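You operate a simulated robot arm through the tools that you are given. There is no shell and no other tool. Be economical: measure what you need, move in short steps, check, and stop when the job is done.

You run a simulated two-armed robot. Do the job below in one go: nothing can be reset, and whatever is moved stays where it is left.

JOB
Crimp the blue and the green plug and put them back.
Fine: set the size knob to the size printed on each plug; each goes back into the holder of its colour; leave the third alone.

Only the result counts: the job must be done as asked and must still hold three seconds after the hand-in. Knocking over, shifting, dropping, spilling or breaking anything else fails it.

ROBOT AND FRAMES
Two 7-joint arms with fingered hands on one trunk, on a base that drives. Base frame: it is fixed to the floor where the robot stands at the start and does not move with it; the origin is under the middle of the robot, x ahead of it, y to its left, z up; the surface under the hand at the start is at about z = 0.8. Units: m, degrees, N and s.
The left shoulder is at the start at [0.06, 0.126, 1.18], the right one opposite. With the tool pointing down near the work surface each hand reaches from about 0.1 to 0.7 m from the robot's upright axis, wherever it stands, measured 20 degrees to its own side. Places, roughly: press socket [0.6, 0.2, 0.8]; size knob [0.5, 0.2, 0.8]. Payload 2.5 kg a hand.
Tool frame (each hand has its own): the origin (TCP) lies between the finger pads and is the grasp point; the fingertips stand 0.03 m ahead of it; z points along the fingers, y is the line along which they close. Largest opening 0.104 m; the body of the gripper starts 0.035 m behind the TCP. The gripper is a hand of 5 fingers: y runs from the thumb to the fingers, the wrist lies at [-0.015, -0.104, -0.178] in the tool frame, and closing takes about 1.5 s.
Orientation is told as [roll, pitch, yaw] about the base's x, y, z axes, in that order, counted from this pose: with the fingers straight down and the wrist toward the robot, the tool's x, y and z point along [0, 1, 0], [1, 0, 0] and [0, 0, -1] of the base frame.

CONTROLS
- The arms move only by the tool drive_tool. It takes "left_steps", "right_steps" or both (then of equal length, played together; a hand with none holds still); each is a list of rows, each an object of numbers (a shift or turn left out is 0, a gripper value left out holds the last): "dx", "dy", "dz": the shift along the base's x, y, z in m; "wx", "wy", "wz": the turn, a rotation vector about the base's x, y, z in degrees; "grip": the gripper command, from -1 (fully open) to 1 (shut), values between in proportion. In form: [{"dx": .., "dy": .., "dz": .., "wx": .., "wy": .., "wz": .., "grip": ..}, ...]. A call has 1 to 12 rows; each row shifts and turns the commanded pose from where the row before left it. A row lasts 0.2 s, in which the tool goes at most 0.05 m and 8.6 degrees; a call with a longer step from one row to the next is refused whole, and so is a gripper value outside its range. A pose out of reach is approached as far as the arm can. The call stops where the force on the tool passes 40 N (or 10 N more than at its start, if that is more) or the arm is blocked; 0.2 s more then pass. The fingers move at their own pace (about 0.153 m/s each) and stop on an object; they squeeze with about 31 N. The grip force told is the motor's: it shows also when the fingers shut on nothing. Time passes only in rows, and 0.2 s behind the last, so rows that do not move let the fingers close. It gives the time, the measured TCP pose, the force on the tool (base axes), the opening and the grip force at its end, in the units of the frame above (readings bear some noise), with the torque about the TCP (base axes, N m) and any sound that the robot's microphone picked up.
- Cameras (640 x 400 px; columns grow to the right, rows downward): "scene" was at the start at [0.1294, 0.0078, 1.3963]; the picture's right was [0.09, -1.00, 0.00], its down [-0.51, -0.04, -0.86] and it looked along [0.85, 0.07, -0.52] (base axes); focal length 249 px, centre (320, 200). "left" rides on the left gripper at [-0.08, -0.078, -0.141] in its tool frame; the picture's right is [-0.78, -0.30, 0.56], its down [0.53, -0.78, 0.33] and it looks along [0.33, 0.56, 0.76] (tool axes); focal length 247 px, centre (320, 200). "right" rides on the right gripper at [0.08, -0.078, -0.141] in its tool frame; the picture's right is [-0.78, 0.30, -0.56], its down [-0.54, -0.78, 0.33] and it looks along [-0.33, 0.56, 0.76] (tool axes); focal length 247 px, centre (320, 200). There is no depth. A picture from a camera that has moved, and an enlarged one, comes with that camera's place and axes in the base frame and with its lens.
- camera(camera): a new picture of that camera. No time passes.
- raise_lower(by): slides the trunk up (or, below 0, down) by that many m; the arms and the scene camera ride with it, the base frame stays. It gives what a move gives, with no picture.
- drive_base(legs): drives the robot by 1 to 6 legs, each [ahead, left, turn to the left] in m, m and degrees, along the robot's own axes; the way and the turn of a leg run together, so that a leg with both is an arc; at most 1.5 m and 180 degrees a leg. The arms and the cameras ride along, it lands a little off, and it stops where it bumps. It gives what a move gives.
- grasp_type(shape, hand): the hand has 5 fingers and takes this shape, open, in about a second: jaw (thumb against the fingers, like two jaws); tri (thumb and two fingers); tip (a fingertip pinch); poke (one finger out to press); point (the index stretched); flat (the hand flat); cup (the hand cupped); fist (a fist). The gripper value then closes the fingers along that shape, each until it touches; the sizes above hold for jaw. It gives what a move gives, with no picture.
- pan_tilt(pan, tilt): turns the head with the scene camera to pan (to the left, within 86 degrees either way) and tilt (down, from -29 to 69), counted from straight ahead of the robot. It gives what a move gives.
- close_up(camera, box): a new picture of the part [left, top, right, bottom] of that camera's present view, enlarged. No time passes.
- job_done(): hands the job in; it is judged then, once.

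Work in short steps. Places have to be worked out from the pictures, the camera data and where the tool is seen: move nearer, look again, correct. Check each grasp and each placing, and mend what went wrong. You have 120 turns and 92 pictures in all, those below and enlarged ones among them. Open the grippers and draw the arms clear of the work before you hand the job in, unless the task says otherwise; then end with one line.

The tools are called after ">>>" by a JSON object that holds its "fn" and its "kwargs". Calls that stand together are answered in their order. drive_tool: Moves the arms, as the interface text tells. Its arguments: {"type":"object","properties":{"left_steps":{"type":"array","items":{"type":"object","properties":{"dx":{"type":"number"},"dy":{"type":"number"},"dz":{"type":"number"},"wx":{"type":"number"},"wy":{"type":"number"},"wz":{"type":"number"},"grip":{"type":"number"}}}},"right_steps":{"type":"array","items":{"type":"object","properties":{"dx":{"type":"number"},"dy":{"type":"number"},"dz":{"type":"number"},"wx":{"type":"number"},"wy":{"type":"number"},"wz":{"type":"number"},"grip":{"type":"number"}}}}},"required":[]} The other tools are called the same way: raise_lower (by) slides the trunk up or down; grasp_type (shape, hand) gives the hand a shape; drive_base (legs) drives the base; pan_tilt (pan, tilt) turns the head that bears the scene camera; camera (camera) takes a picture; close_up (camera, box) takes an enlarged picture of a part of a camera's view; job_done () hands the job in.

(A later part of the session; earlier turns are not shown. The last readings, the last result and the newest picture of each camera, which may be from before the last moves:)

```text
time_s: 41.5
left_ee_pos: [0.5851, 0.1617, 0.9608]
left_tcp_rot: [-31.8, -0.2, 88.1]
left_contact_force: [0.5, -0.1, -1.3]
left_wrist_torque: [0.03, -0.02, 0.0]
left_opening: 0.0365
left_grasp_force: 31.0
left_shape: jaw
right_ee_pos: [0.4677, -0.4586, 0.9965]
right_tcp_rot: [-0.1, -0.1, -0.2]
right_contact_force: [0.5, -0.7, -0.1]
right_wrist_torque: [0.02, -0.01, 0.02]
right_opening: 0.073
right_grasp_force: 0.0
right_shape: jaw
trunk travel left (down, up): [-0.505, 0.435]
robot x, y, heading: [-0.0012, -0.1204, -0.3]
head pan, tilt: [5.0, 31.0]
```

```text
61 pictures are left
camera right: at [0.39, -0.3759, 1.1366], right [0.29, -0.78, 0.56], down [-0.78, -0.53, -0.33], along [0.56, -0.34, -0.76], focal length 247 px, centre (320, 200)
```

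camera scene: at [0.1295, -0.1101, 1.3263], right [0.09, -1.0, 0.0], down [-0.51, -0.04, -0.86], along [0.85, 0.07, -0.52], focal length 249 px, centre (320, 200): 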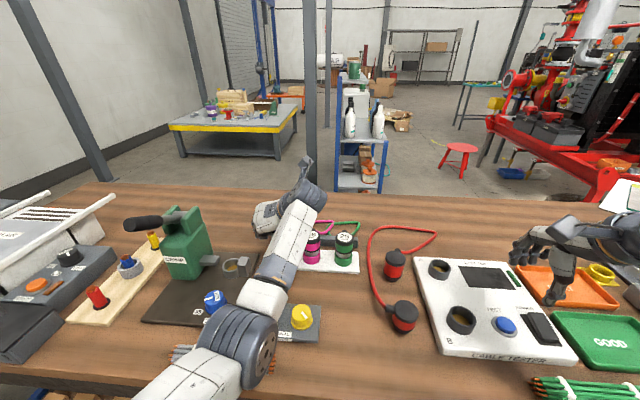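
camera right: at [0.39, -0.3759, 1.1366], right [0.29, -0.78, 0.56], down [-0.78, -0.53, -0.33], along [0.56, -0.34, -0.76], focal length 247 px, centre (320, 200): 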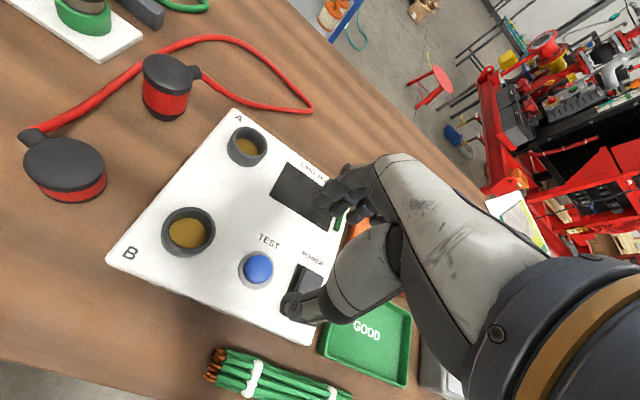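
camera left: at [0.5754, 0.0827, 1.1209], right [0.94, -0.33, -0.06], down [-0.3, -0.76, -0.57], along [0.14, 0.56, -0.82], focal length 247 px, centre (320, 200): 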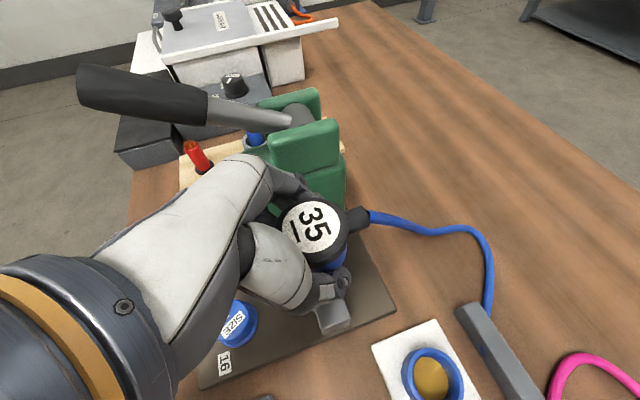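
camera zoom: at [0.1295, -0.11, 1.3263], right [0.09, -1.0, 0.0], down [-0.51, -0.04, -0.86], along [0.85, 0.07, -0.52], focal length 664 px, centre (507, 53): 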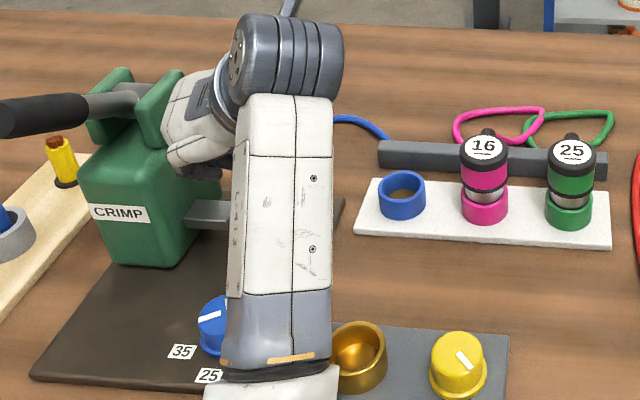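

Plug hangs right above the socket, but the anvil/jaw tops (~0.855) would meet the fingertips at this grip height. I take the plug back into its holder and regrip ~14 mm higher.

>>> {"fn": "drive_tool", "kwargs": {"left_steps": [{"dx": 0.014, "dy": -0.022}, {"dx": 0.014, "dy": -0.022}, {"dx": 0.014, "dy": -0.022}, {"dx": 0.014, "dy": -0.022}, {"dx": 0.012, "dy": -0.022}, {"dz": -0.025}, {"dz": -0.02}, {}]}}

>>> {"fn": "camera", "kwargs": {"camera": "left"}}

```text
time_s: 43.3
left_ee_pos: [0.6537, 0.0502, 0.9162]
left_tcp_rot: [-32.0, -0.3, 88.1]
left_contact_force: [-0.3, -0.1, -1.2]
left_wrist_torque: [-0.01, -0.01, -0.01]
left_opening: 0.0364
left_grasp_force: 30.9
left_shape: jaw
right_ee_pos: [0.4679, -0.4588, 0.9959]
right_tcp_rot: [-0.1, 0.0, -0.2]
right_contact_force: [-0.1, 0.4, 0.3]
right_wrist_torque: [-0.02, 0.0, -0.01]
right_opening: 0.0731
right_grasp_force: 0.2
right_shape: jaw
trunk travel left (down, up): [-0.505, 0.435]
robot x, y, heading: [0.0041, -0.1199, 0.3]
head pan, tilt: [5.0, 31.0]
```

```text
60 pictures are left
camera left: at [0.6451, -0.028, 1.0758], right [0.94, -0.33, -0.06], down [-0.3, -0.76, -0.57], along [0.14, 0.56, -0.82], focal length 247 px, centre (320, 200)
```

left: 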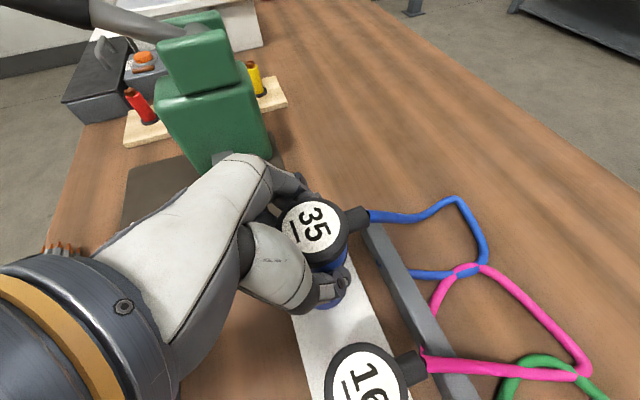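

Above the holder; lower slowly until seated (z≈0.875), watching force.

>>> {"fn": "drive_tool", "kwargs": {"left_steps": [{"dz": -0.015}, {"dz": -0.012}, {"dz": -0.008}, {"dz": -0.006}, {}]}}

```text
time_s: 44.5
left_ee_pos: [0.6529, 0.0501, 0.8748]
left_tcp_rot: [-32.0, -0.3, 88.0]
left_contact_force: [0.7, -6.1, 1.4]
left_wrist_torque: [-0.18, -0.05, -0.05]
left_opening: 0.0364
left_grasp_force: 30.8
left_shape: jaw
right_ee_pos: [0.4673, -0.459, 0.9959]
right_tcp_rot: [-0.1, -0.1, -0.2]
right_contact_force: [0.9, 0.1, 0.2]
right_wrist_torque: [0.0, -0.01, -0.02]
right_opening: 0.073
right_grasp_force: 0.1
right_shape: jaw
trunk travel left (down, up): [-0.505, 0.435]
robot x, y, heading: [-0.0015, -0.1165, -0.1]
head pan, tilt: [5.0, 31.0]
```

Seated. Open, rise 14 mm, shift y −1.5 mm, and re-close.

>>> {"fn": "drive_tool", "kwargs": {"left_steps": [{"grip": -0.3}, {"grip": -0.3}, {"grip": -0.3}, {"dz": 0.014, "dy": -0.0015}, {"grip": 0.0}, {"grip": 0.4}, {"grip": 0.6}, {"grip": 0.6}, {"grip": 0.6}]}}

>>> {"fn": "drive_tool", "kwargs": {"left_steps": [{"dz": 0.015}, {"dz": 0.02}, {"dz": 0.025}, {"dz": 0.015}, {}]}}

>>> {"fn": "camera", "kwargs": {"camera": "left"}}

```text
time_s: 46.5
left_ee_pos: [0.6526, 0.0499, 0.8893]
left_tcp_rot: [-31.8, -0.2, 88.1]
left_contact_force: [0.3, 0.9, 0.3]
left_wrist_torque: [0.0, 0.04, -0.04]
left_opening: 0.0378
left_grasp_force: 30.7
left_shape: jaw
right_ee_pos: [0.4692, -0.4581, 0.9971]
right_tcp_rot: [-0.2, -0.1, -0.2]
right_contact_force: [0.2, -0.4, 0.1]
right_wrist_torque: [-0.01, -0.04, -0.03]
right_opening: 0.0729
right_grasp_force: 0.0
right_shape: jaw
trunk travel left (down, up): [-0.505, 0.435]
robot x, y, heading: [0.0016, -0.1152, 0.0]
head pan, tilt: [5.0, 31.0]
```

```text
time_s: 47.7
left_ee_pos: [0.6514, 0.0508, 0.965]
left_tcp_rot: [-31.8, -0.3, 88.1]
left_contact_force: [-0.5, -0.4, -1.9]
left_wrist_torque: [-0.04, 0.0, 0.01]
left_opening: 0.0379
left_grasp_force: 31.4
left_shape: jaw
right_ee_pos: [0.4673, -0.4589, 0.9965]
right_tcp_rot: [-0.1, -0.1, -0.2]
right_contact_force: [-0.1, -0.5, 0.6]
right_wrist_torque: [-0.03, -0.01, 0.0]
right_opening: 0.0728
right_grasp_force: 0.1
right_shape: jaw
trunk travel left (down, up): [-0.505, 0.435]
robot x, y, heading: [-0.0022, -0.1167, 0.2]
head pan, tilt: [5.0, 31.0]
```

```text
59 pictures are left
camera left: at [0.6435, -0.0285, 1.1243], right [0.94, -0.33, -0.06], down [-0.3, -0.76, -0.57], along [0.14, 0.56, -0.82], focal length 247 px, centre (320, 200)
```

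left: 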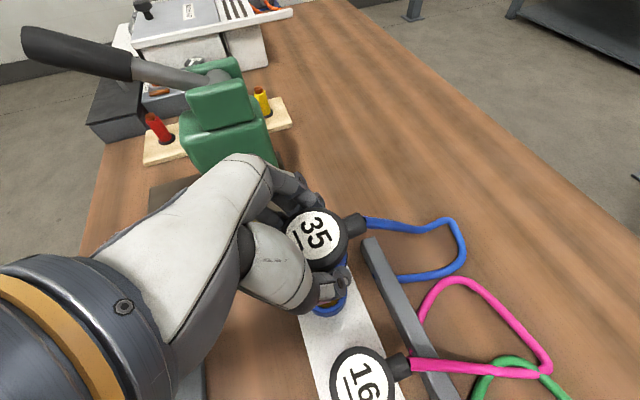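

Clean grip, no side load (holder pose: TCP (0.6526, 0.050, 0.889)). Move over the socket at the same height, target TCP (0.585, 0.1655).

>>> {"fn": "drive_tool", "kwargs": {"left_steps": [{"dz": 0.005}, {"dx": -0.013, "dy": 0.023}, {"dx": -0.013, "dy": 0.023}, {"dx": -0.013, "dy": 0.023}, {"dx": -0.013, "dy": 0.023}, {"dx": -0.014, "dy": 0.0227}, {}]}}

>>> {"fn": "camera", "kwargs": {"camera": "left"}}

```text
time_s: 49.3
left_ee_pos: [0.5872, 0.1646, 0.9692]
left_tcp_rot: [-31.9, -0.3, 88.1]
left_contact_force: [0.2, 0.0, -1.3]
left_wrist_torque: [0.01, 0.05, 0.03]
left_opening: 0.038
left_grasp_force: 30.7
left_shape: jaw
right_ee_pos: [0.4684, -0.457, 0.9961]
right_tcp_rot: [-0.1, -0.2, -0.2]
right_contact_force: [-0.2, 0.5, -0.5]
right_wrist_torque: [0.02, 0.02, -0.01]
right_opening: 0.0729
right_grasp_force: 0.0
right_shape: jaw
trunk travel left (down, up): [-0.505, 0.435]
robot x, y, heading: [-0.0002, -0.1176, 0.2]
head pan, tilt: [5.0, 31.0]
```

```text
58 pictures are left
camera left: at [0.5789, 0.0858, 1.1285], right [0.94, -0.33, -0.06], down [-0.3, -0.76, -0.57], along [0.14, 0.56, -0.82], focal length 247 px, centre (320, 200)
```

left: 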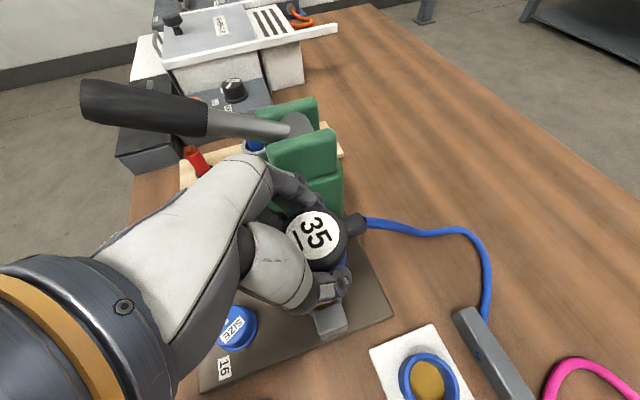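

Anvil centre projects to x≈0.5875, so socket x≈0.588. Shift −2.5 mm in x and lower gradually.

>>> {"fn": "drive_tool", "kwargs": {"left_steps": [{"dx": -0.0025, "dz": -0.02}, {"dz": -0.02}, {"dz": -0.01}, {"dz": -0.005}, {}]}}

>>> {"fn": "camera", "kwargs": {"camera": "left"}}

>>> {"fn": "close_up", "kwargs": {"camera": "scene", "box": [170, 200, 330, 320]}}

```text
time_s: 50.5
left_ee_pos: [0.5858, 0.1649, 0.9138]
left_tcp_rot: [-31.9, -0.1, 88.1]
left_contact_force: [-0.2, 0.1, -1.5]
left_wrist_torque: [0.0, -0.02, -0.01]
left_opening: 0.0378
left_grasp_force: 30.5
left_shape: jaw
right_ee_pos: [0.4678, -0.4569, 0.9961]
right_tcp_rot: [0.0, -0.1, -0.2]
right_contact_force: [-0.2, 0.7, 0.4]
right_wrist_torque: [0.05, 0.02, 0.0]
right_opening: 0.073
right_grasp_force: 0.0
right_shape: jaw
trunk travel left (down, up): [-0.505, 0.435]
robot x, y, heading: [-0.0017, -0.1174, 0.1]
head pan, tilt: [5.0, 31.0]
```

```text
57 pictures are left
camera left: at [0.5772, 0.0862, 1.0736], right [0.94, -0.33, -0.06], down [-0.3, -0.76, -0.57], along [0.14, 0.56, -0.82], focal length 247 px, centre (320, 200)
```

left: 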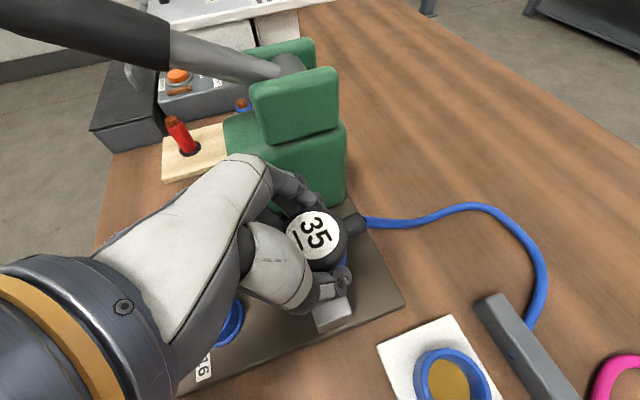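

```text
3.33 times, centred on (250, 260) of scene
camera zoom: at [0.1295, -0.11, 1.3263], right [0.09, -1.0, 0.0], down [-0.51, -0.04, -0.86], along [0.85, 0.07, -0.52], focal length 830 px, centre (553, 0)
```

zoom: 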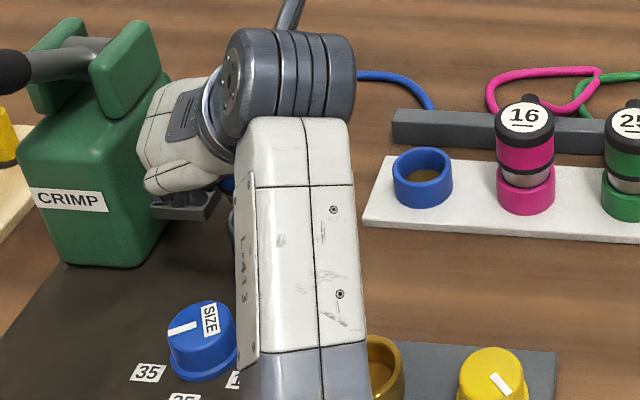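

Plug bottom should be at about rim level. Continue down in small steps, watching force.

>>> {"fn": "drive_tool", "kwargs": {"left_steps": [{"dz": -0.005}, {"dz": -0.004}, {"dz": -0.004}, {}]}}

>>> {"fn": "camera", "kwargs": {"camera": "left"}}

```text
time_s: 51.5
left_ee_pos: [0.5847, 0.1653, 0.8998]
left_tcp_rot: [-31.9, -0.4, 88.3]
left_contact_force: [-0.6, -0.3, -0.1]
left_wrist_torque: [-0.02, 0.05, 0.01]
left_opening: 0.038
left_grasp_force: 31.1
left_shape: jaw
right_ee_pos: [0.467, -0.4573, 0.9956]
right_tcp_rot: [-0.2, -0.1, -0.3]
right_contact_force: [0.1, -0.7, -0.3]
right_wrist_torque: [0.0, 0.0, -0.01]
right_opening: 0.073
right_grasp_force: 0.0
right_shape: jaw
trunk travel left (down, up): [-0.505, 0.435]
robot x, y, heading: [-0.0037, -0.1151, -0.2]
head pan, tilt: [5.0, 31.0]
```

```text
55 pictures are left
camera left: at [0.5759, 0.0863, 1.0608], right [0.94, -0.33, -0.06], down [-0.3, -0.76, -0.57], along [0.14, 0.56, -0.82], focal length 247 px, centre (320, 200)
```

left: 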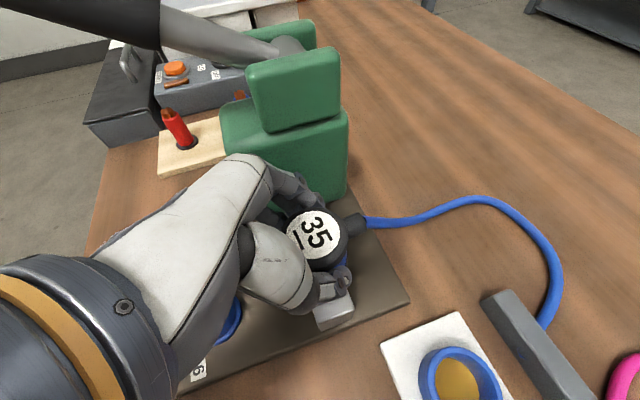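

>>> {"fn": "drive_tool", "kwargs": {"left_steps": [{"dz": -0.004}, {"dz": -0.004}, {"dz": -0.003}, {}]}}

```text
time_s: 52.5
left_ee_pos: [0.5846, 0.1644, 0.8902]
left_tcp_rot: [-32.0, -0.4, 88.0]
left_contact_force: [-1.1, 0.0, 3.0]
left_wrist_torque: [-0.01, 0.07, -0.01]
left_opening: 0.0379
left_grasp_force: 31.1
left_shape: jaw
right_ee_pos: [0.4666, -0.4581, 0.9963]
right_tcp_rot: [-0.1, -0.2, -0.2]
right_contact_force: [0.2, 1.1, -0.4]
right_wrist_torque: [0.03, -0.01, 0.02]
right_opening: 0.0731
right_grasp_force: 0.1
right_shape: jaw
trunk travel left (down, up): [-0.505, 0.435]
robot x, y, heading: [-0.0019, -0.118, 0.0]
head pan, tilt: [5.0, 31.0]
```

Light upward contact at the same height as in the holder (0.890): seated. Open slowly and rise straight up, then look.

>>> {"fn": "drive_tool", "kwargs": {"left_steps": [{"dz": -0.001}, {"grip": 0.2}, {"grip": -0.1}, {"grip": -0.3}, {"grip": -0.3}, {"dz": 0.02}, {"dz": 0.03}, {"dz": 0.04}, {"dz": 0.045}, {"dz": 0.045}, {}]}}

>>> {"fn": "camera", "kwargs": {"camera": "left"}}

>>> {"fn": "camera", "kwargs": {"camera": "scene"}}

```text
time_s: 54.9
left_ee_pos: [0.5835, 0.1645, 1.0711]
left_tcp_rot: [-31.9, -0.3, 88.1]
left_contact_force: [0.2, 0.6, -0.1]
left_wrist_torque: [-0.01, -0.01, -0.01]
left_opening: 0.0673
left_grasp_force: 0.0
left_shape: jaw
right_ee_pos: [0.4679, -0.4576, 0.9962]
right_tcp_rot: [-0.1, -0.1, -0.2]
right_contact_force: [-0.4, 0.1, -0.2]
right_wrist_torque: [-0.01, -0.01, 0.04]
right_opening: 0.0729
right_grasp_force: 0.0
right_shape: jaw
trunk travel left (down, up): [-0.505, 0.435]
robot x, y, heading: [-0.0004, -0.1192, 0.4]
head pan, tilt: [5.0, 31.0]
```

```text
54 pictures are left
camera left: at [0.5753, 0.0857, 1.2307], right [0.94, -0.33, -0.06], down [-0.3, -0.76, -0.57], along [0.14, 0.56, -0.82], focal length 247 px, centre (320, 200)
```

left: 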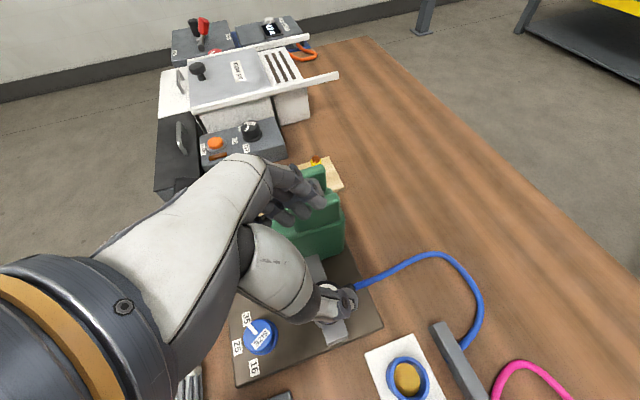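

```text
53 pictures are left
camera scene: at [0.1294, -0.1101, 1.3263], right [0.09, -1.0, 0.0], down [-0.51, -0.04, -0.86], along [0.85, 0.07, -0.52], focal length 249 px, centre (320, 200)
```

scene: 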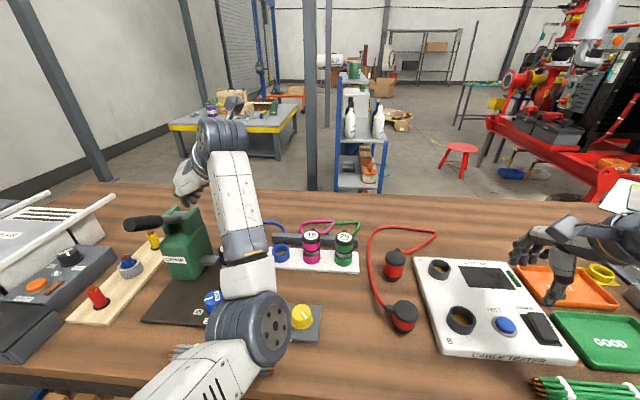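

Plug stands in the socket and the pointer faces 35. Now raise the hand, untilt, and turn to yaw 0, moving above the lever handle for a downward push.

>>> {"fn": "drive_tool", "kwargs": {"left_steps": [{"dz": 0.045}, {"dz": 0.045}, {"dz": 0.02, "wy": 8, "dx": -0.02}, {"wy": 8, "dx": -0.02}, {"wy": 8, "dx": -0.02}, {"wy": 8, "dx": -0.02}, {"wz": -8}, {"wz": -8}, {"wz": -8}, {"wz": -8}, {"wz": -8}, {"wz": -8}]}}

>>> {"fn": "drive_tool", "kwargs": {"left_steps": [{"wz": -8, "dy": 0.025}, {"wz": -8, "dy": 0.025}, {"wz": -8, "dy": 0.025}, {"wz": -8, "dy": 0.025}, {"wz": -8, "dy": 0.025, "grip": 1}, {"grip": 1}, {"grip": 1}, {"grip": 1}]}}

>>> {"fn": "camera", "kwargs": {"camera": "left"}}

>>> {"fn": "camera", "kwargs": {"camera": "scene"}}

```text
time_s: 57.5
left_ee_pos: [0.5046, 0.1657, 1.1796]
left_tcp_rot: [0.0, 0.7, 40.2]
left_contact_force: [-0.2, 0.4, 0.0]
left_wrist_torque: [0.0, -0.05, 0.01]
left_opening: 0.0671
left_grasp_force: 0.1
left_shape: jaw
right_ee_pos: [0.4682, -0.4587, 0.9965]
right_tcp_rot: [-0.1, 0.0, -0.2]
right_contact_force: [0.0, 0.5, -0.1]
right_wrist_torque: [0.03, 0.02, 0.01]
right_opening: 0.0727
right_grasp_force: 0.0
right_shape: jaw
trunk travel left (down, up): [-0.505, 0.435]
robot x, y, heading: [0.0015, -0.1192, 0.3]
head pan, tilt: [5.0, 31.0]
```

```text
time_s: 59.3
left_ee_pos: [0.5023, 0.2903, 1.1786]
left_tcp_rot: [0.1, 0.6, 0.2]
left_contact_force: [-0.3, 0.4, 0.2]
left_wrist_torque: [-0.03, -0.03, 0.0]
left_opening: 0.0001
left_grasp_force: 31.1
left_shape: jaw
right_ee_pos: [0.4681, -0.4588, 0.9965]
right_tcp_rot: [-0.1, -0.2, -0.2]
right_contact_force: [-0.1, -0.3, 0.1]
right_wrist_torque: [-0.02, 0.02, 0.03]
right_opening: 0.073
right_grasp_force: 0.1
right_shape: jaw
trunk travel left (down, up): [-0.505, 0.435]
robot x, y, heading: [0.0009, -0.1162, 0.1]
head pan, tilt: [5.0, 31.0]
```

```text
52 pictures are left
camera left: at [0.4288, 0.2094, 1.319], right [-0.3, -0.78, -0.55], down [-0.78, 0.53, -0.32], along [0.55, 0.34, -0.77], focal length 247 px, centre (320, 200)
```

left: 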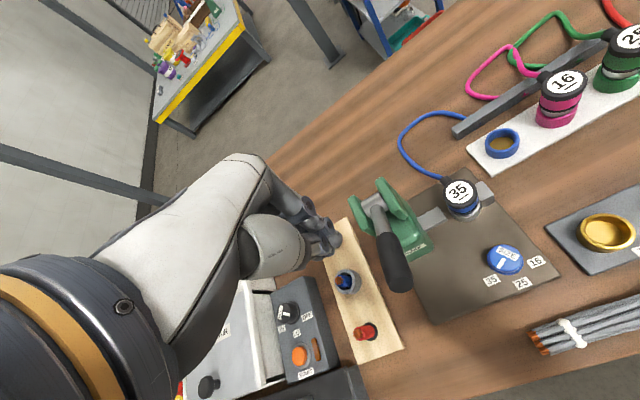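

```text
51 pictures are left
camera scene: at [0.1293, -0.1101, 1.3263], right [0.09, -1.0, 0.0], down [-0.51, -0.04, -0.86], along [0.85, 0.07, -0.52], focal length 249 px, centre (320, 200)
```

scene: 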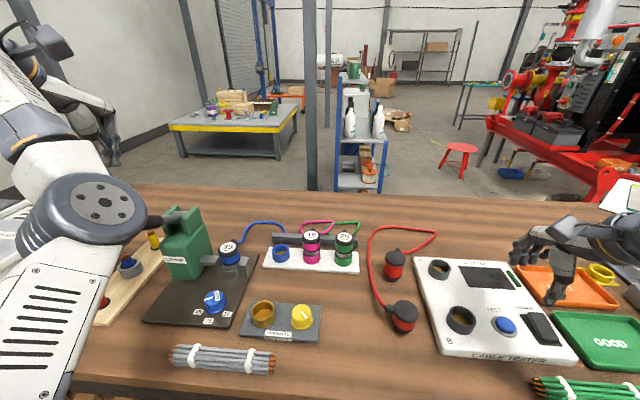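

Blue plug sits in the socket; handle tip ≈ (0.48, 0.285, 1.02). With closed fingers I push down on the handle at x≈0.513, first to contact.

>>> {"fn": "drive_tool", "kwargs": {"left_steps": [{"dx": 0.011, "dy": -0.005, "dz": -0.03}, {"dz": -0.03}, {"dz": -0.02}, {"dz": -0.015}, {"dz": -0.015}, {"dz": -0.015}]}}

>>> {"fn": "camera", "kwargs": {"camera": "left"}}

```text
time_s: 60.7
left_ee_pos: [0.5149, 0.2853, 1.0557]
left_tcp_rot: [0.1, 0.8, 0.4]
left_contact_force: [-0.2, 1.4, 2.2]
left_wrist_torque: [0.02, -0.01, -0.02]
left_opening: 0.0001
left_grasp_force: 30.6
left_shape: jaw
right_ee_pos: [0.4682, -0.4576, 0.997]
right_tcp_rot: [-0.2, -0.2, -0.2]
right_contact_force: [-0.2, -0.6, -0.6]
right_wrist_torque: [0.02, 0.0, -0.01]
right_opening: 0.0727
right_grasp_force: 0.0
right_shape: jaw
trunk travel left (down, up): [-0.505, 0.435]
robot x, y, heading: [-0.0, -0.118, 0.1]
head pan, tilt: [5.0, 31.0]
```

```text
50 pictures are left
camera left: at [0.4408, 0.2049, 1.1955], right [-0.3, -0.78, -0.55], down [-0.78, 0.53, -0.32], along [0.54, 0.34, -0.77], focal length 247 px, centre (320, 200)
```

left: 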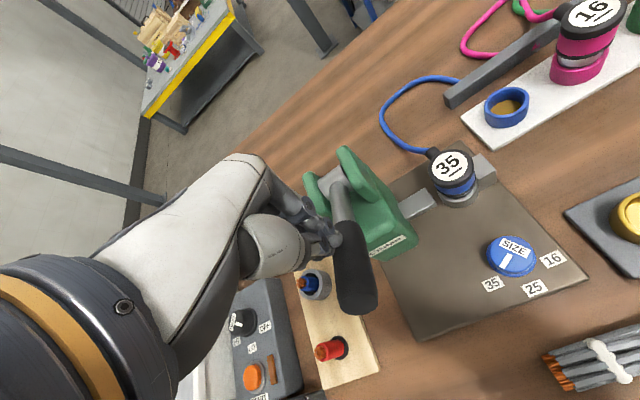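

The fingertips meet the handle's left flank; the handle centre is ~14 mm to −y. Lift, shift, and push down along the arc.

>>> {"fn": "drive_tool", "kwargs": {"left_steps": [{"dz": 0.03}, {"dy": -0.014}, {"dz": -0.02}, {"dz": -0.012}, {"dz": -0.012}, {}]}}

>>> {"fn": "camera", "kwargs": {"camera": "left"}}

```text
time_s: 62.1
left_ee_pos: [0.5143, 0.2706, 1.0408]
left_tcp_rot: [0.1, 0.7, 0.3]
left_contact_force: [-0.5, -0.2, 2.4]
left_wrist_torque: [0.03, 0.04, 0.02]
left_opening: 0.0
left_grasp_force: 30.8
left_shape: jaw
right_ee_pos: [0.467, -0.4582, 0.996]
right_tcp_rot: [-0.1, -0.1, -0.1]
right_contact_force: [0.1, 0.5, 0.3]
right_wrist_torque: [-0.01, -0.01, -0.01]
right_opening: 0.0731
right_grasp_force: 0.1
right_shape: jaw
trunk travel left (down, up): [-0.505, 0.435]
robot x, y, heading: [0.0009, -0.1163, -0.3]
head pan, tilt: [5.0, 31.0]
```

```text
49 pictures are left
camera left: at [0.4399, 0.1897, 1.1806], right [-0.3, -0.78, -0.55], down [-0.78, 0.53, -0.32], along [0.55, 0.34, -0.77], focal length 247 px, centre (320, 200)
```

left: 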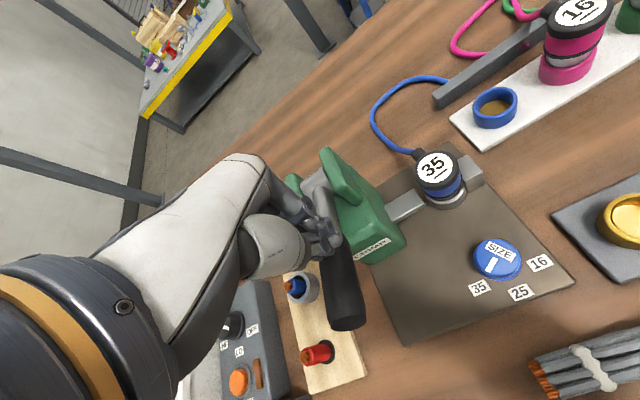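

Fingertips are on the handle and it yields at ~2 N. Continue down.

>>> {"fn": "drive_tool", "kwargs": {"left_steps": [{"dz": -0.012, "dx": -0.002}, {"dz": -0.012, "dx": -0.002}, {"dz": -0.012}, {"dz": -0.012}, {"dz": -0.01, "dx": 0.002}]}}

>>> {"fn": "camera", "kwargs": {"camera": "left"}}

```text
time_s: 63.3
left_ee_pos: [0.5113, 0.2695, 0.9839]
left_tcp_rot: [0.1, 0.7, 0.3]
left_contact_force: [-4.4, 1.6, 9.9]
left_wrist_torque: [0.12, 0.17, 0.05]
left_opening: 0.0
left_grasp_force: 31.1
left_shape: jaw
right_ee_pos: [0.4672, -0.4588, 0.9979]
right_tcp_rot: [-0.1, -0.2, -0.2]
right_contact_force: [-0.3, -1.2, -0.2]
right_wrist_torque: [-0.02, -0.05, 0.0]
right_opening: 0.0731
right_grasp_force: 0.1
right_shape: jaw
trunk travel left (down, up): [-0.505, 0.435]
robot x, y, heading: [-0.0019, -0.1148, 0.3]
head pan, tilt: [5.0, 31.0]
```

```text
48 pictures are left
camera left: at [0.4372, 0.1891, 1.1236], right [-0.3, -0.78, -0.56], down [-0.78, 0.53, -0.32], along [0.55, 0.34, -0.77], focal length 247 px, centre (320, 200)
```

left: 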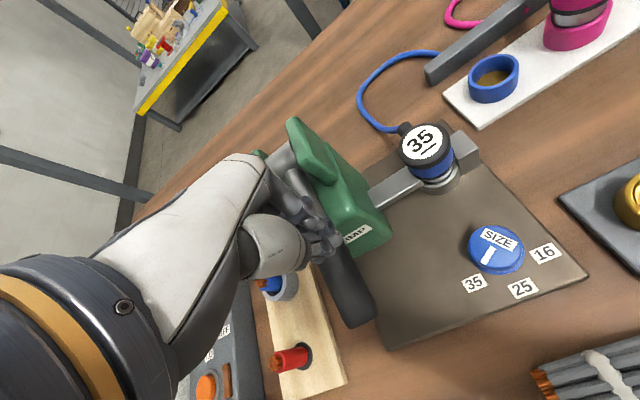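

The jaw is advancing on the plug; force 10 N. Continue until it bottoms.

>>> {"fn": "drive_tool", "kwargs": {"left_steps": [{"dz": -0.01}, {"dz": -0.01}, {"dz": -0.01}, {"dz": -0.01, "dx": 0.002}, {"dz": -0.01, "dx": 0.002}]}}

>>> {"fn": "camera", "kwargs": {"camera": "left"}}

```text
time_s: 64.0
left_ee_pos: [0.5142, 0.2699, 0.9736]
left_tcp_rot: [0.7, -1.1, 0.4]
left_contact_force: [-9.8, -5.6, 17.4]
left_wrist_torque: [-0.03, 0.28, 0.05]
left_opening: 0.0
left_grasp_force: 31.0
left_shape: jaw
right_ee_pos: [0.4659, -0.4589, 0.9965]
right_tcp_rot: [0.1, -0.3, -0.1]
right_contact_force: [1.1, 0.0, -0.2]
right_wrist_torque: [0.01, 0.0, -0.01]
right_opening: 0.073
right_grasp_force: 0.1
right_shape: jaw
trunk travel left (down, up): [-0.505, 0.435]
robot x, y, heading: [-0.0018, -0.1191, 0.1]
head pan, tilt: [5.0, 31.0]
stopped in row 3 (left hand): the force on the tool passed its limit at 46 N (the readings are from after the stop); the commanded pose is now the measured one
```

```text
47 pictures are left
camera left: at [0.4357, 0.1878, 1.1095], right [-0.28, -0.77, -0.57], down [-0.77, 0.53, -0.34], along [0.57, 0.35, -0.75], focal length 247 px, centre (320, 200)
```

left: 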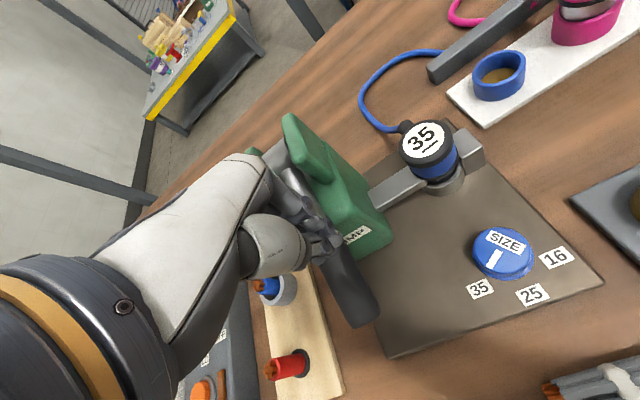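

Stopped at 46 N, with a −x component: my knuckles may be touching the press cheek. The handle tip is now at x≈0.463, so I push nearer the tip (x≈0.485).

>>> {"fn": "drive_tool", "kwargs": {"left_steps": [{"dz": 0.03, "wy": 1.5, "wx": -0.7}, {"dx": -0.028, "dz": 0.02}, {}]}}

>>> {"fn": "camera", "kwargs": {"camera": "left"}}

```text
time_s: 64.8
left_ee_pos: [0.4893, 0.2703, 1.019]
left_tcp_rot: [-0.3, 1.0, 0.4]
left_contact_force: [0.5, -0.2, 3.5]
left_wrist_torque: [0.03, -0.03, -0.04]
left_opening: 0.0001
left_grasp_force: 31.0
left_shape: jaw
right_ee_pos: [0.4679, -0.4583, 0.9964]
right_tcp_rot: [-0.1, 0.0, -0.3]
right_contact_force: [-0.2, -0.1, -0.3]
right_wrist_torque: [-0.03, -0.01, -0.02]
right_opening: 0.0733
right_grasp_force: 0.0
right_shape: jaw
trunk travel left (down, up): [-0.505, 0.435]
robot x, y, heading: [-0.0033, -0.1153, -0.2]
head pan, tilt: [5.0, 31.0]
```

```text
46 pictures are left
camera left: at [0.4145, 0.1906, 1.1597], right [-0.3, -0.78, -0.55], down [-0.78, 0.53, -0.32], along [0.54, 0.33, -0.77], focal length 247 px, centre (320, 200)
```

left: 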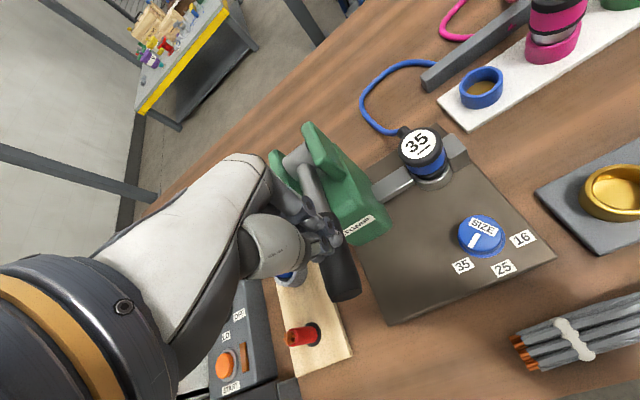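

The lever springs up with the hand. Push down again from here.

>>> {"fn": "drive_tool", "kwargs": {"left_steps": [{"dz": -0.012, "dx": -0.003}, {"dz": -0.012, "dx": -0.003}, {"dz": -0.012}, {"dz": -0.01}, {"dz": -0.01}, {"dz": -0.01}, {"dz": -0.01}, {"dz": -0.01}]}}

>>> {"fn": "camera", "kwargs": {"camera": "left"}}

```text
time_s: 66.3
left_ee_pos: [0.4822, 0.2701, 0.9611]
left_tcp_rot: [0.5, -0.8, 0.5]
left_contact_force: [-11.1, -7.7, 19.4]
left_wrist_torque: [-0.11, 0.27, 0.04]
left_opening: 0.0001
left_grasp_force: 31.1
left_shape: jaw
right_ee_pos: [0.4661, -0.4597, 0.9965]
right_tcp_rot: [-0.1, -0.3, -0.2]
right_contact_force: [0.2, -0.8, -0.9]
right_wrist_torque: [0.03, 0.02, 0.0]
right_opening: 0.0732
right_grasp_force: 0.0
right_shape: jaw
trunk travel left (down, up): [-0.505, 0.435]
robot x, y, heading: [0.0032, -0.1185, -0.3]
head pan, tilt: [5.0, 31.0]
stopped in row 7 (left hand): the force on the tool passed its limit at 46 N (the readings are from after the stop); the commanded pose is now the measured one
```

```text
45 pictures are left
camera left: at [0.4045, 0.189, 1.0983], right [-0.28, -0.77, -0.57], down [-0.78, 0.53, -0.34], along [0.56, 0.35, -0.75], focal length 247 px, centre (320, 200)
```

left: 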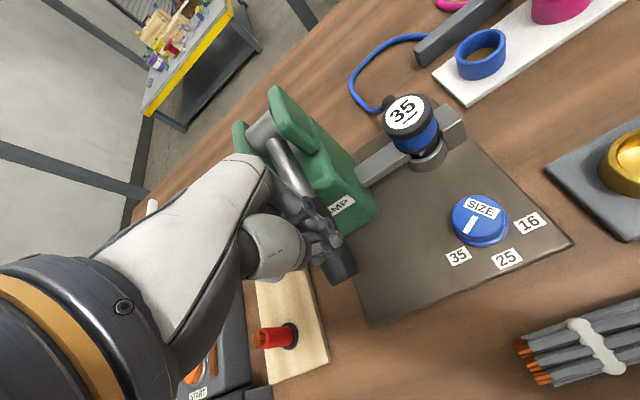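

Same lever tip height (≈0.929) as the first stop, so this looks like the end of stroke. Let me look closely at the jaw and plug.

>>> {"fn": "close_up", "kwargs": {"camera": "left", "box": [320, 70, 500, 200]}}

>>> {"fn": "close_up", "kwargs": {"camera": "scene", "box": [130, 190, 300, 330]}}

```text
3.08 times, centred on (410, 135) of left
camera zoom: at [0.4045, 0.189, 1.0983], right [-0.28, -0.77, -0.57], down [-0.78, 0.53, -0.34], along [0.56, 0.35, -0.75], focal length 760 px, centre (43, 400)
```

zoom: 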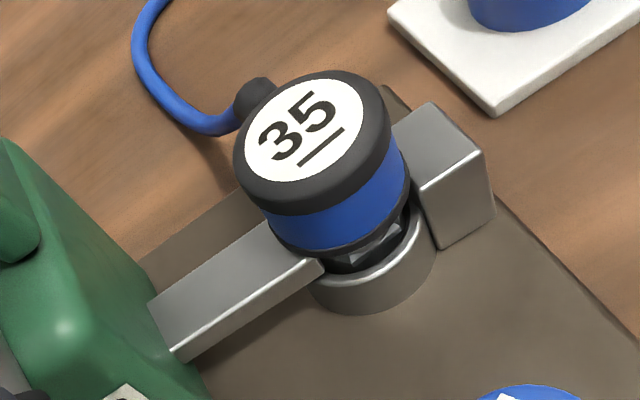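

```text
2.86 times, centred on (215, 260) of scene
camera zoom: at [0.1264, -0.1122, 1.3267], right [0.09, -1.0, 0.0], down [-0.51, -0.04, -0.86], along [0.86, 0.07, -0.51], focal length 711 px, centre (620, 29)
```

zoom: 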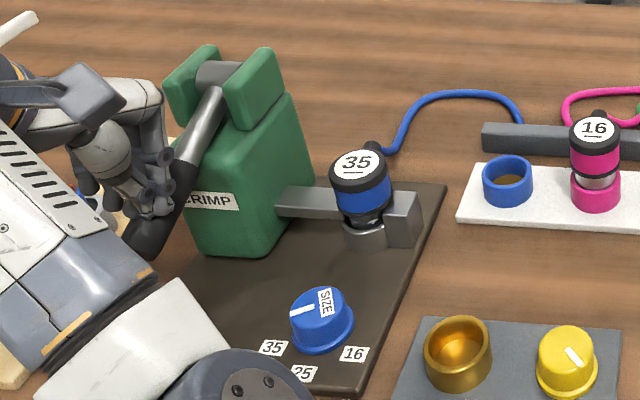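

The sleeve now shows a dark hexagonal crimp instead of the silver cylinder – crimped. I raise the hand, let the lever spring up, and check.

>>> {"fn": "drive_tool", "kwargs": {"left_steps": [{"dz": 0.03, "wy": 1, "wx": -0.5}, {"dz": 0.03}, {"dz": 0.04}, {"dz": 0.045}, {"dz": 0.045}, {"dz": 0.025, "dx": 0.01}, {"dx": 0.01}, {}]}}

>>> {"fn": "close_up", "kwargs": {"camera": "left", "box": [300, 100, 560, 300]}}

```text
time_s: 68.1
left_ee_pos: [0.5053, 0.2726, 1.1703]
left_tcp_rot: [-0.1, 0.6, 0.5]
left_contact_force: [-0.7, 0.0, 0.1]
left_wrist_torque: [0.0, -0.01, 0.0]
left_opening: 0.0
left_grasp_force: 31.1
left_shape: jaw
right_ee_pos: [0.4671, -0.4588, 0.9961]
right_tcp_rot: [-0.1, -0.2, -0.2]
right_contact_force: [-0.5, 0.2, 0.4]
right_wrist_torque: [-0.03, -0.04, -0.01]
right_opening: 0.073
right_grasp_force: 0.0
right_shape: jaw
trunk travel left (down, up): [-0.505, 0.435]
robot x, y, heading: [0.0002, -0.1207, -0.1]
head pan, tilt: [5.0, 31.0]
```

```text
2.00 times, centred on (430, 200) of left
camera zoom: at [0.431, 0.192, 1.31], right [-0.29, -0.78, -0.55], down [-0.79, 0.53, -0.33], along [0.54, 0.34, -0.77], focal length 494 px, centre (100, 200)
```

zoom: 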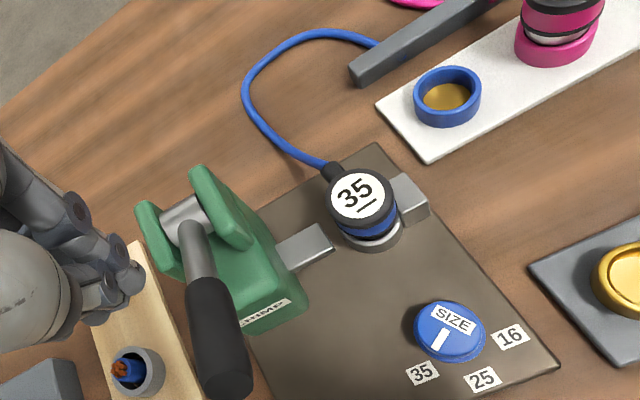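

Lever up, jaw retracted. Return to the plug pose (yaw 88, tilt −32) above the socket.

>>> {"fn": "drive_tool", "kwargs": {"left_steps": [{"wz": 8, "dy": -0.0215, "grip": -0.3}, {"wz": 8, "dy": -0.0215}, {"wz": 8, "dy": -0.0215}, {"wz": 8, "dy": -0.0215}, {"wz": 8, "dy": -0.022}, {"wz": 8}, {"wz": 8}, {"wz": 8}, {"wz": 8}, {"wz": 8}, {"wz": 7.5}]}}

>>> {"fn": "drive_tool", "kwargs": {"left_steps": [{"wy": -8, "dx": 0.02}, {"wy": -8, "dx": 0.02}, {"wy": -8, "dx": 0.02}, {"wy": -8, "dx": 0.0195}, {"dz": -0.04}, {"dz": -0.04}, {"dz": -0.035}, {}]}}

>>> {"fn": "camera", "kwargs": {"camera": "left"}}

```text
time_s: 70.5
left_ee_pos: [0.505, 0.1646, 1.1711]
left_tcp_rot: [-0.2, 0.5, 88.3]
left_contact_force: [-0.6, 0.1, 0.5]
left_wrist_torque: [0.0, 0.02, -0.01]
left_opening: 0.0674
left_grasp_force: 0.1
left_shape: jaw
right_ee_pos: [0.4686, -0.4566, 0.9962]
right_tcp_rot: [-0.1, -0.1, -0.3]
right_contact_force: [0.0, -0.1, 0.1]
right_wrist_torque: [-0.01, -0.02, -0.03]
right_opening: 0.0727
right_grasp_force: 0.1
right_shape: jaw
trunk travel left (down, up): [-0.505, 0.435]
robot x, y, heading: [0.0013, -0.12, 0.1]
head pan, tilt: [5.0, 31.0]
```

```text
time_s: 72.3
left_ee_pos: [0.5831, 0.1659, 1.0552]
left_tcp_rot: [-32.1, -0.4, 87.9]
left_contact_force: [0.6, 0.4, 0.2]
left_wrist_torque: [-0.03, 0.04, -0.01]
left_opening: 0.0675
left_grasp_force: 0.1
left_shape: jaw
right_ee_pos: [0.4679, -0.459, 0.9972]
right_tcp_rot: [-0.1, -0.1, -0.2]
right_contact_force: [-0.3, 0.4, -0.4]
right_wrist_torque: [0.0, 0.02, 0.02]
right_opening: 0.073
right_grasp_force: 0.1
right_shape: jaw
trunk travel left (down, up): [-0.505, 0.435]
robot x, y, heading: [0.0005, -0.1149, -0.0]
head pan, tilt: [5.0, 31.0]
```

```text
41 pictures are left
camera left: at [0.5743, 0.0856, 1.2152], right [0.94, -0.33, -0.06], down [-0.3, -0.76, -0.57], along [0.14, 0.56, -0.82], focal length 247 px, centre (320, 200)
```

left: 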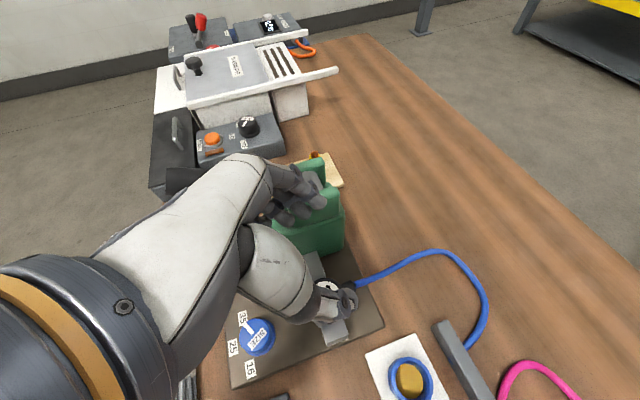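

Same view as after release. Descend to the grasp pose and close.

>>> {"fn": "drive_tool", "kwargs": {"left_steps": [{"dz": -0.04, "dx": 0.0015, "dy": -0.001}, {"dz": -0.04}, {"dz": -0.035}, {"dz": -0.025}, {"dz": -0.015}, {"dz": -0.01}, {}, {"grip": 0.0}, {"grip": 0.4}, {"grip": 0.6}, {"grip": 0.6}, {"grip": 0.6}]}}

>>> {"fn": "camera", "kwargs": {"camera": "left"}}

```text
time_s: 73.6
left_ee_pos: [0.5903, 0.1875, 0.9403]
left_tcp_rot: [-35.5, -2.0, 90.5]
left_contact_force: [-16.5, -29.8, 4.2]
left_wrist_torque: [0.27, 0.05, 1.51]
left_opening: 0.0613
left_grasp_force: 0.1
left_shape: jaw
right_ee_pos: [0.4655, -0.463, 0.9961]
right_tcp_rot: [0.1, -0.3, -0.4]
right_contact_force: [0.3, -0.8, 0.0]
right_wrist_torque: [-0.02, -0.02, -0.01]
right_opening: 0.073
right_grasp_force: 0.1
right_shape: jaw
trunk travel left (down, up): [-0.505, 0.435]
robot x, y, heading: [-0.0006, -0.1202, -0.3]
head pan, tilt: [5.0, 31.0]
stopped in row 6 (left hand): the force on the tool passed its limit at 42 N (the readings are from after the stop); the commanded pose is now the measured one
```

```text
40 pictures are left
camera left: at [0.575, 0.1037, 1.0966], right [0.96, -0.29, -0.01], down [-0.24, -0.76, -0.61], along [0.16, 0.59, -0.79], focal length 247 px, centre (320, 200)
```

left: 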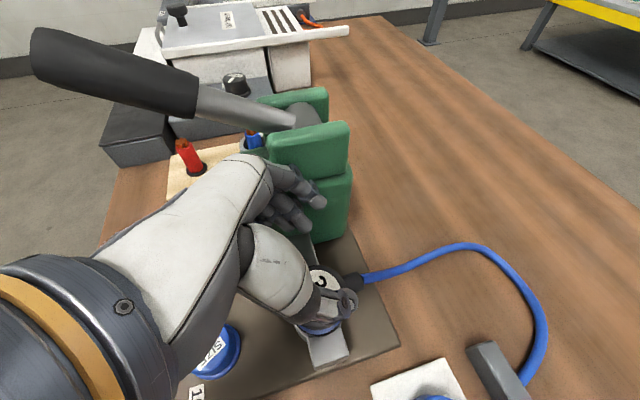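

Unexpected stop: the hand ended 22 mm too far +y, 50 mm too high, fingers against the press cheek. Take a look at the scene before moving.

>>> {"fn": "camera", "kwargs": {"camera": "scene"}}

>>> {"fn": "close_up", "kwargs": {"camera": "left", "box": [230, 140, 410, 370]}}

```text
39 pictures are left
camera scene: at [0.1263, -0.1154, 1.3265], right [0.08, -1.0, 0.0], down [-0.51, -0.04, -0.86], along [0.86, 0.07, -0.51], focal length 249 px, centre (320, 200)
```

scene: 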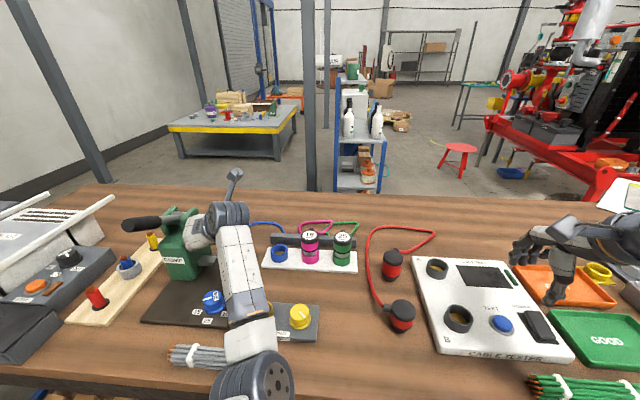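

```text
1.74 times, centred on (320, 255) of left
camera zoom: at [0.575, 0.1037, 1.0966], right [0.96, -0.29, -0.01], down [-0.24, -0.76, -0.61], along [0.16, 0.59, -0.79], focal length 430 px, centre (320, 104)
```

zoom: 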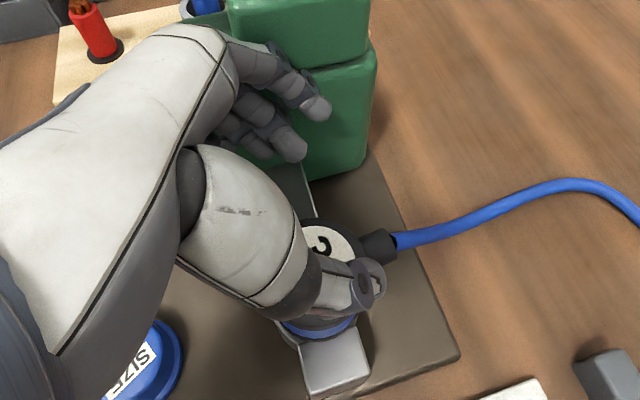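

The thumb hovers over the plug edge; nothing seems knocked. I back off upward gently, then recentre.

>>> {"fn": "drive_tool", "kwargs": {"left_steps": [{"dz": 0.015}, {"dz": 0.025, "dy": -0.01}, {"dz": 0.03, "dy": -0.012, "dx": -0.004}, {"wy": 3.5, "wz": -2.5, "dx": -0.002}, {}]}}

>>> {"fn": "camera", "kwargs": {"camera": "left"}}

```text
time_s: 74.8
left_ee_pos: [0.5848, 0.1684, 1.0059]
left_tcp_rot: [-31.7, -1.6, 87.7]
left_contact_force: [0.1, -0.2, -0.1]
left_wrist_torque: [0.02, 0.01, 0.04]
left_opening: 0.0672
left_grasp_force: 0.1
left_shape: jaw
right_ee_pos: [0.4679, -0.4592, 0.9974]
right_tcp_rot: [-0.1, -0.2, -0.3]
right_contact_force: [-0.2, -0.2, -0.1]
right_wrist_torque: [-0.01, -0.03, 0.0]
right_opening: 0.073
right_grasp_force: 0.0
right_shape: jaw
trunk travel left (down, up): [-0.505, 0.435]
robot x, y, heading: [-0.0003, -0.1161, 0.1]
head pan, tilt: [5.0, 31.0]
```

```text
37 pictures are left
camera left: at [0.5763, 0.086, 1.1641], right [0.94, -0.33, -0.07], down [-0.31, -0.75, -0.59], along [0.14, 0.57, -0.81], focal length 247 px, centre (320, 200)
```

left: 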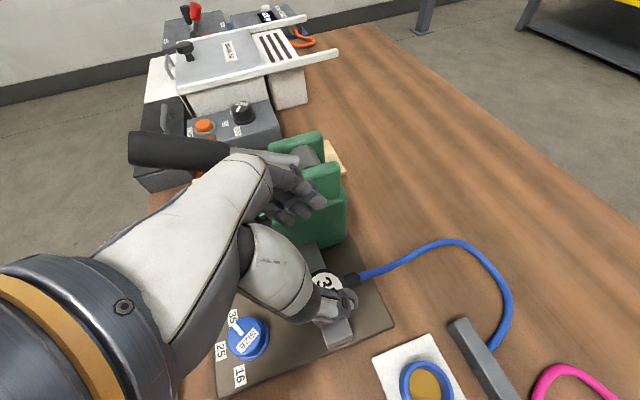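

Plug still upright at ~(0.59, 0.166). Level the hand (wx −1.4), y −3 mm, x 0, and descend slowly to 0.94.

>>> {"fn": "drive_tool", "kwargs": {"left_steps": [{"wx": -1.4, "dy": -0.003}, {"dz": -0.015}, {"dz": -0.015}, {"dz": -0.015}, {"dz": -0.012}, {}]}}

>>> {"fn": "camera", "kwargs": {"camera": "left"}}

```text
time_s: 76.2
left_ee_pos: [0.5853, 0.1797, 0.9589]
left_tcp_rot: [-32.8, -0.9, 89.4]
left_contact_force: [0.2, -0.5, -0.2]
left_wrist_torque: [0.0, -0.01, -0.02]
left_opening: 0.0674
left_grasp_force: 0.0
left_shape: jaw
right_ee_pos: [0.4672, -0.4591, 0.9962]
right_tcp_rot: [-0.1, -0.1, -0.3]
right_contact_force: [-0.2, 0.1, -0.1]
right_wrist_torque: [0.02, 0.01, -0.02]
right_opening: 0.0731
right_grasp_force: 0.0
right_shape: jaw
trunk travel left (down, up): [-0.505, 0.435]
robot x, y, heading: [0.0014, -0.1157, -0.0]
head pan, tilt: [5.0, 31.0]
```

```text
36 pictures are left
camera left: at [0.5766, 0.0998, 1.1175], right [0.95, -0.31, -0.05], down [-0.28, -0.76, -0.58], along [0.14, 0.57, -0.81], focal length 247 px, centre (320, 200)
```

left: 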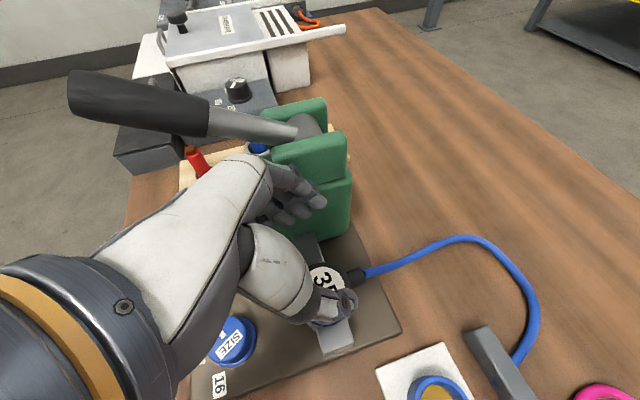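

The hand drifts sideways with no force at the tool: the low elbow/forearm must be touching something. Lift right away and inspect the scene.

>>> {"fn": "drive_tool", "kwargs": {"left_steps": [{"dz": 0.02}, {"dz": 0.03}, {"dz": 0.04}, {"dz": 0.04}, {"dz": 0.04}, {}]}}

>>> {"fn": "raise_lower", "kwargs": {"by": 0.15}}

>>> {"fn": "camera", "kwargs": {"camera": "scene"}}

```text
time_s: 77.6
left_ee_pos: [0.5864, 0.1642, 1.118]
left_tcp_rot: [-31.7, -0.2, 87.8]
left_contact_force: [-0.1, -0.7, 0.7]
left_wrist_torque: [-0.01, 0.0, -0.01]
left_opening: 0.0673
left_grasp_force: 0.1
left_shape: jaw
right_ee_pos: [0.468, -0.4598, 0.9951]
right_tcp_rot: [-0.1, -0.1, -0.3]
right_contact_force: [0.0, -0.1, 0.8]
right_wrist_torque: [-0.01, -0.01, 0.03]
right_opening: 0.073
right_grasp_force: 0.1
right_shape: jaw
trunk travel left (down, up): [-0.505, 0.435]
robot x, y, heading: [0.0015, -0.12, -0.0]
head pan, tilt: [5.0, 31.0]
```

```text
time_s: 79.3
left_ee_pos: [0.587, 0.1635, 1.2666]
left_tcp_rot: [-31.6, -0.4, 87.8]
left_contact_force: [0.0, -0.2, 0.5]
left_wrist_torque: [-0.03, 0.02, -0.02]
left_opening: 0.0674
left_grasp_force: 0.1
left_shape: jaw
right_ee_pos: [0.4671, -0.4588, 1.1477]
right_tcp_rot: [-0.1, -0.1, -0.2]
right_contact_force: [-0.6, -0.8, -0.1]
right_wrist_torque: [-0.01, 0.05, -0.01]
right_opening: 0.073
right_grasp_force: 0.0
right_shape: jaw
trunk travel left (down, up): [-0.655, 0.285]
robot x, y, heading: [-0.0006, -0.1182, 0.0]
head pan, tilt: [5.0, 31.0]
```

```text
35 pictures are left
camera scene: at [0.1291, -0.1108, 1.4762], right [0.08, -1.0, 0.0], down [-0.51, -0.04, -0.86], along [0.85, 0.07, -0.52], focal length 249 px, centre (320, 200)
```

scene: 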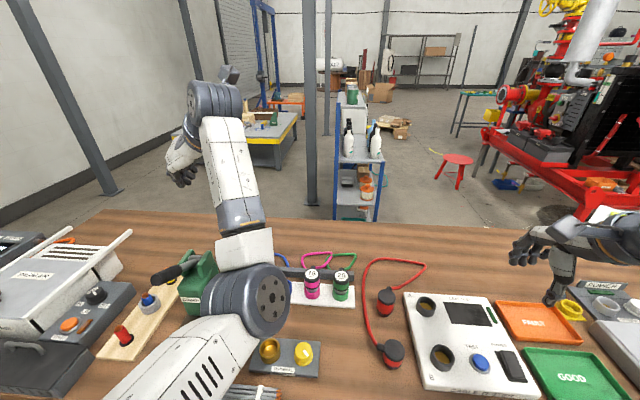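

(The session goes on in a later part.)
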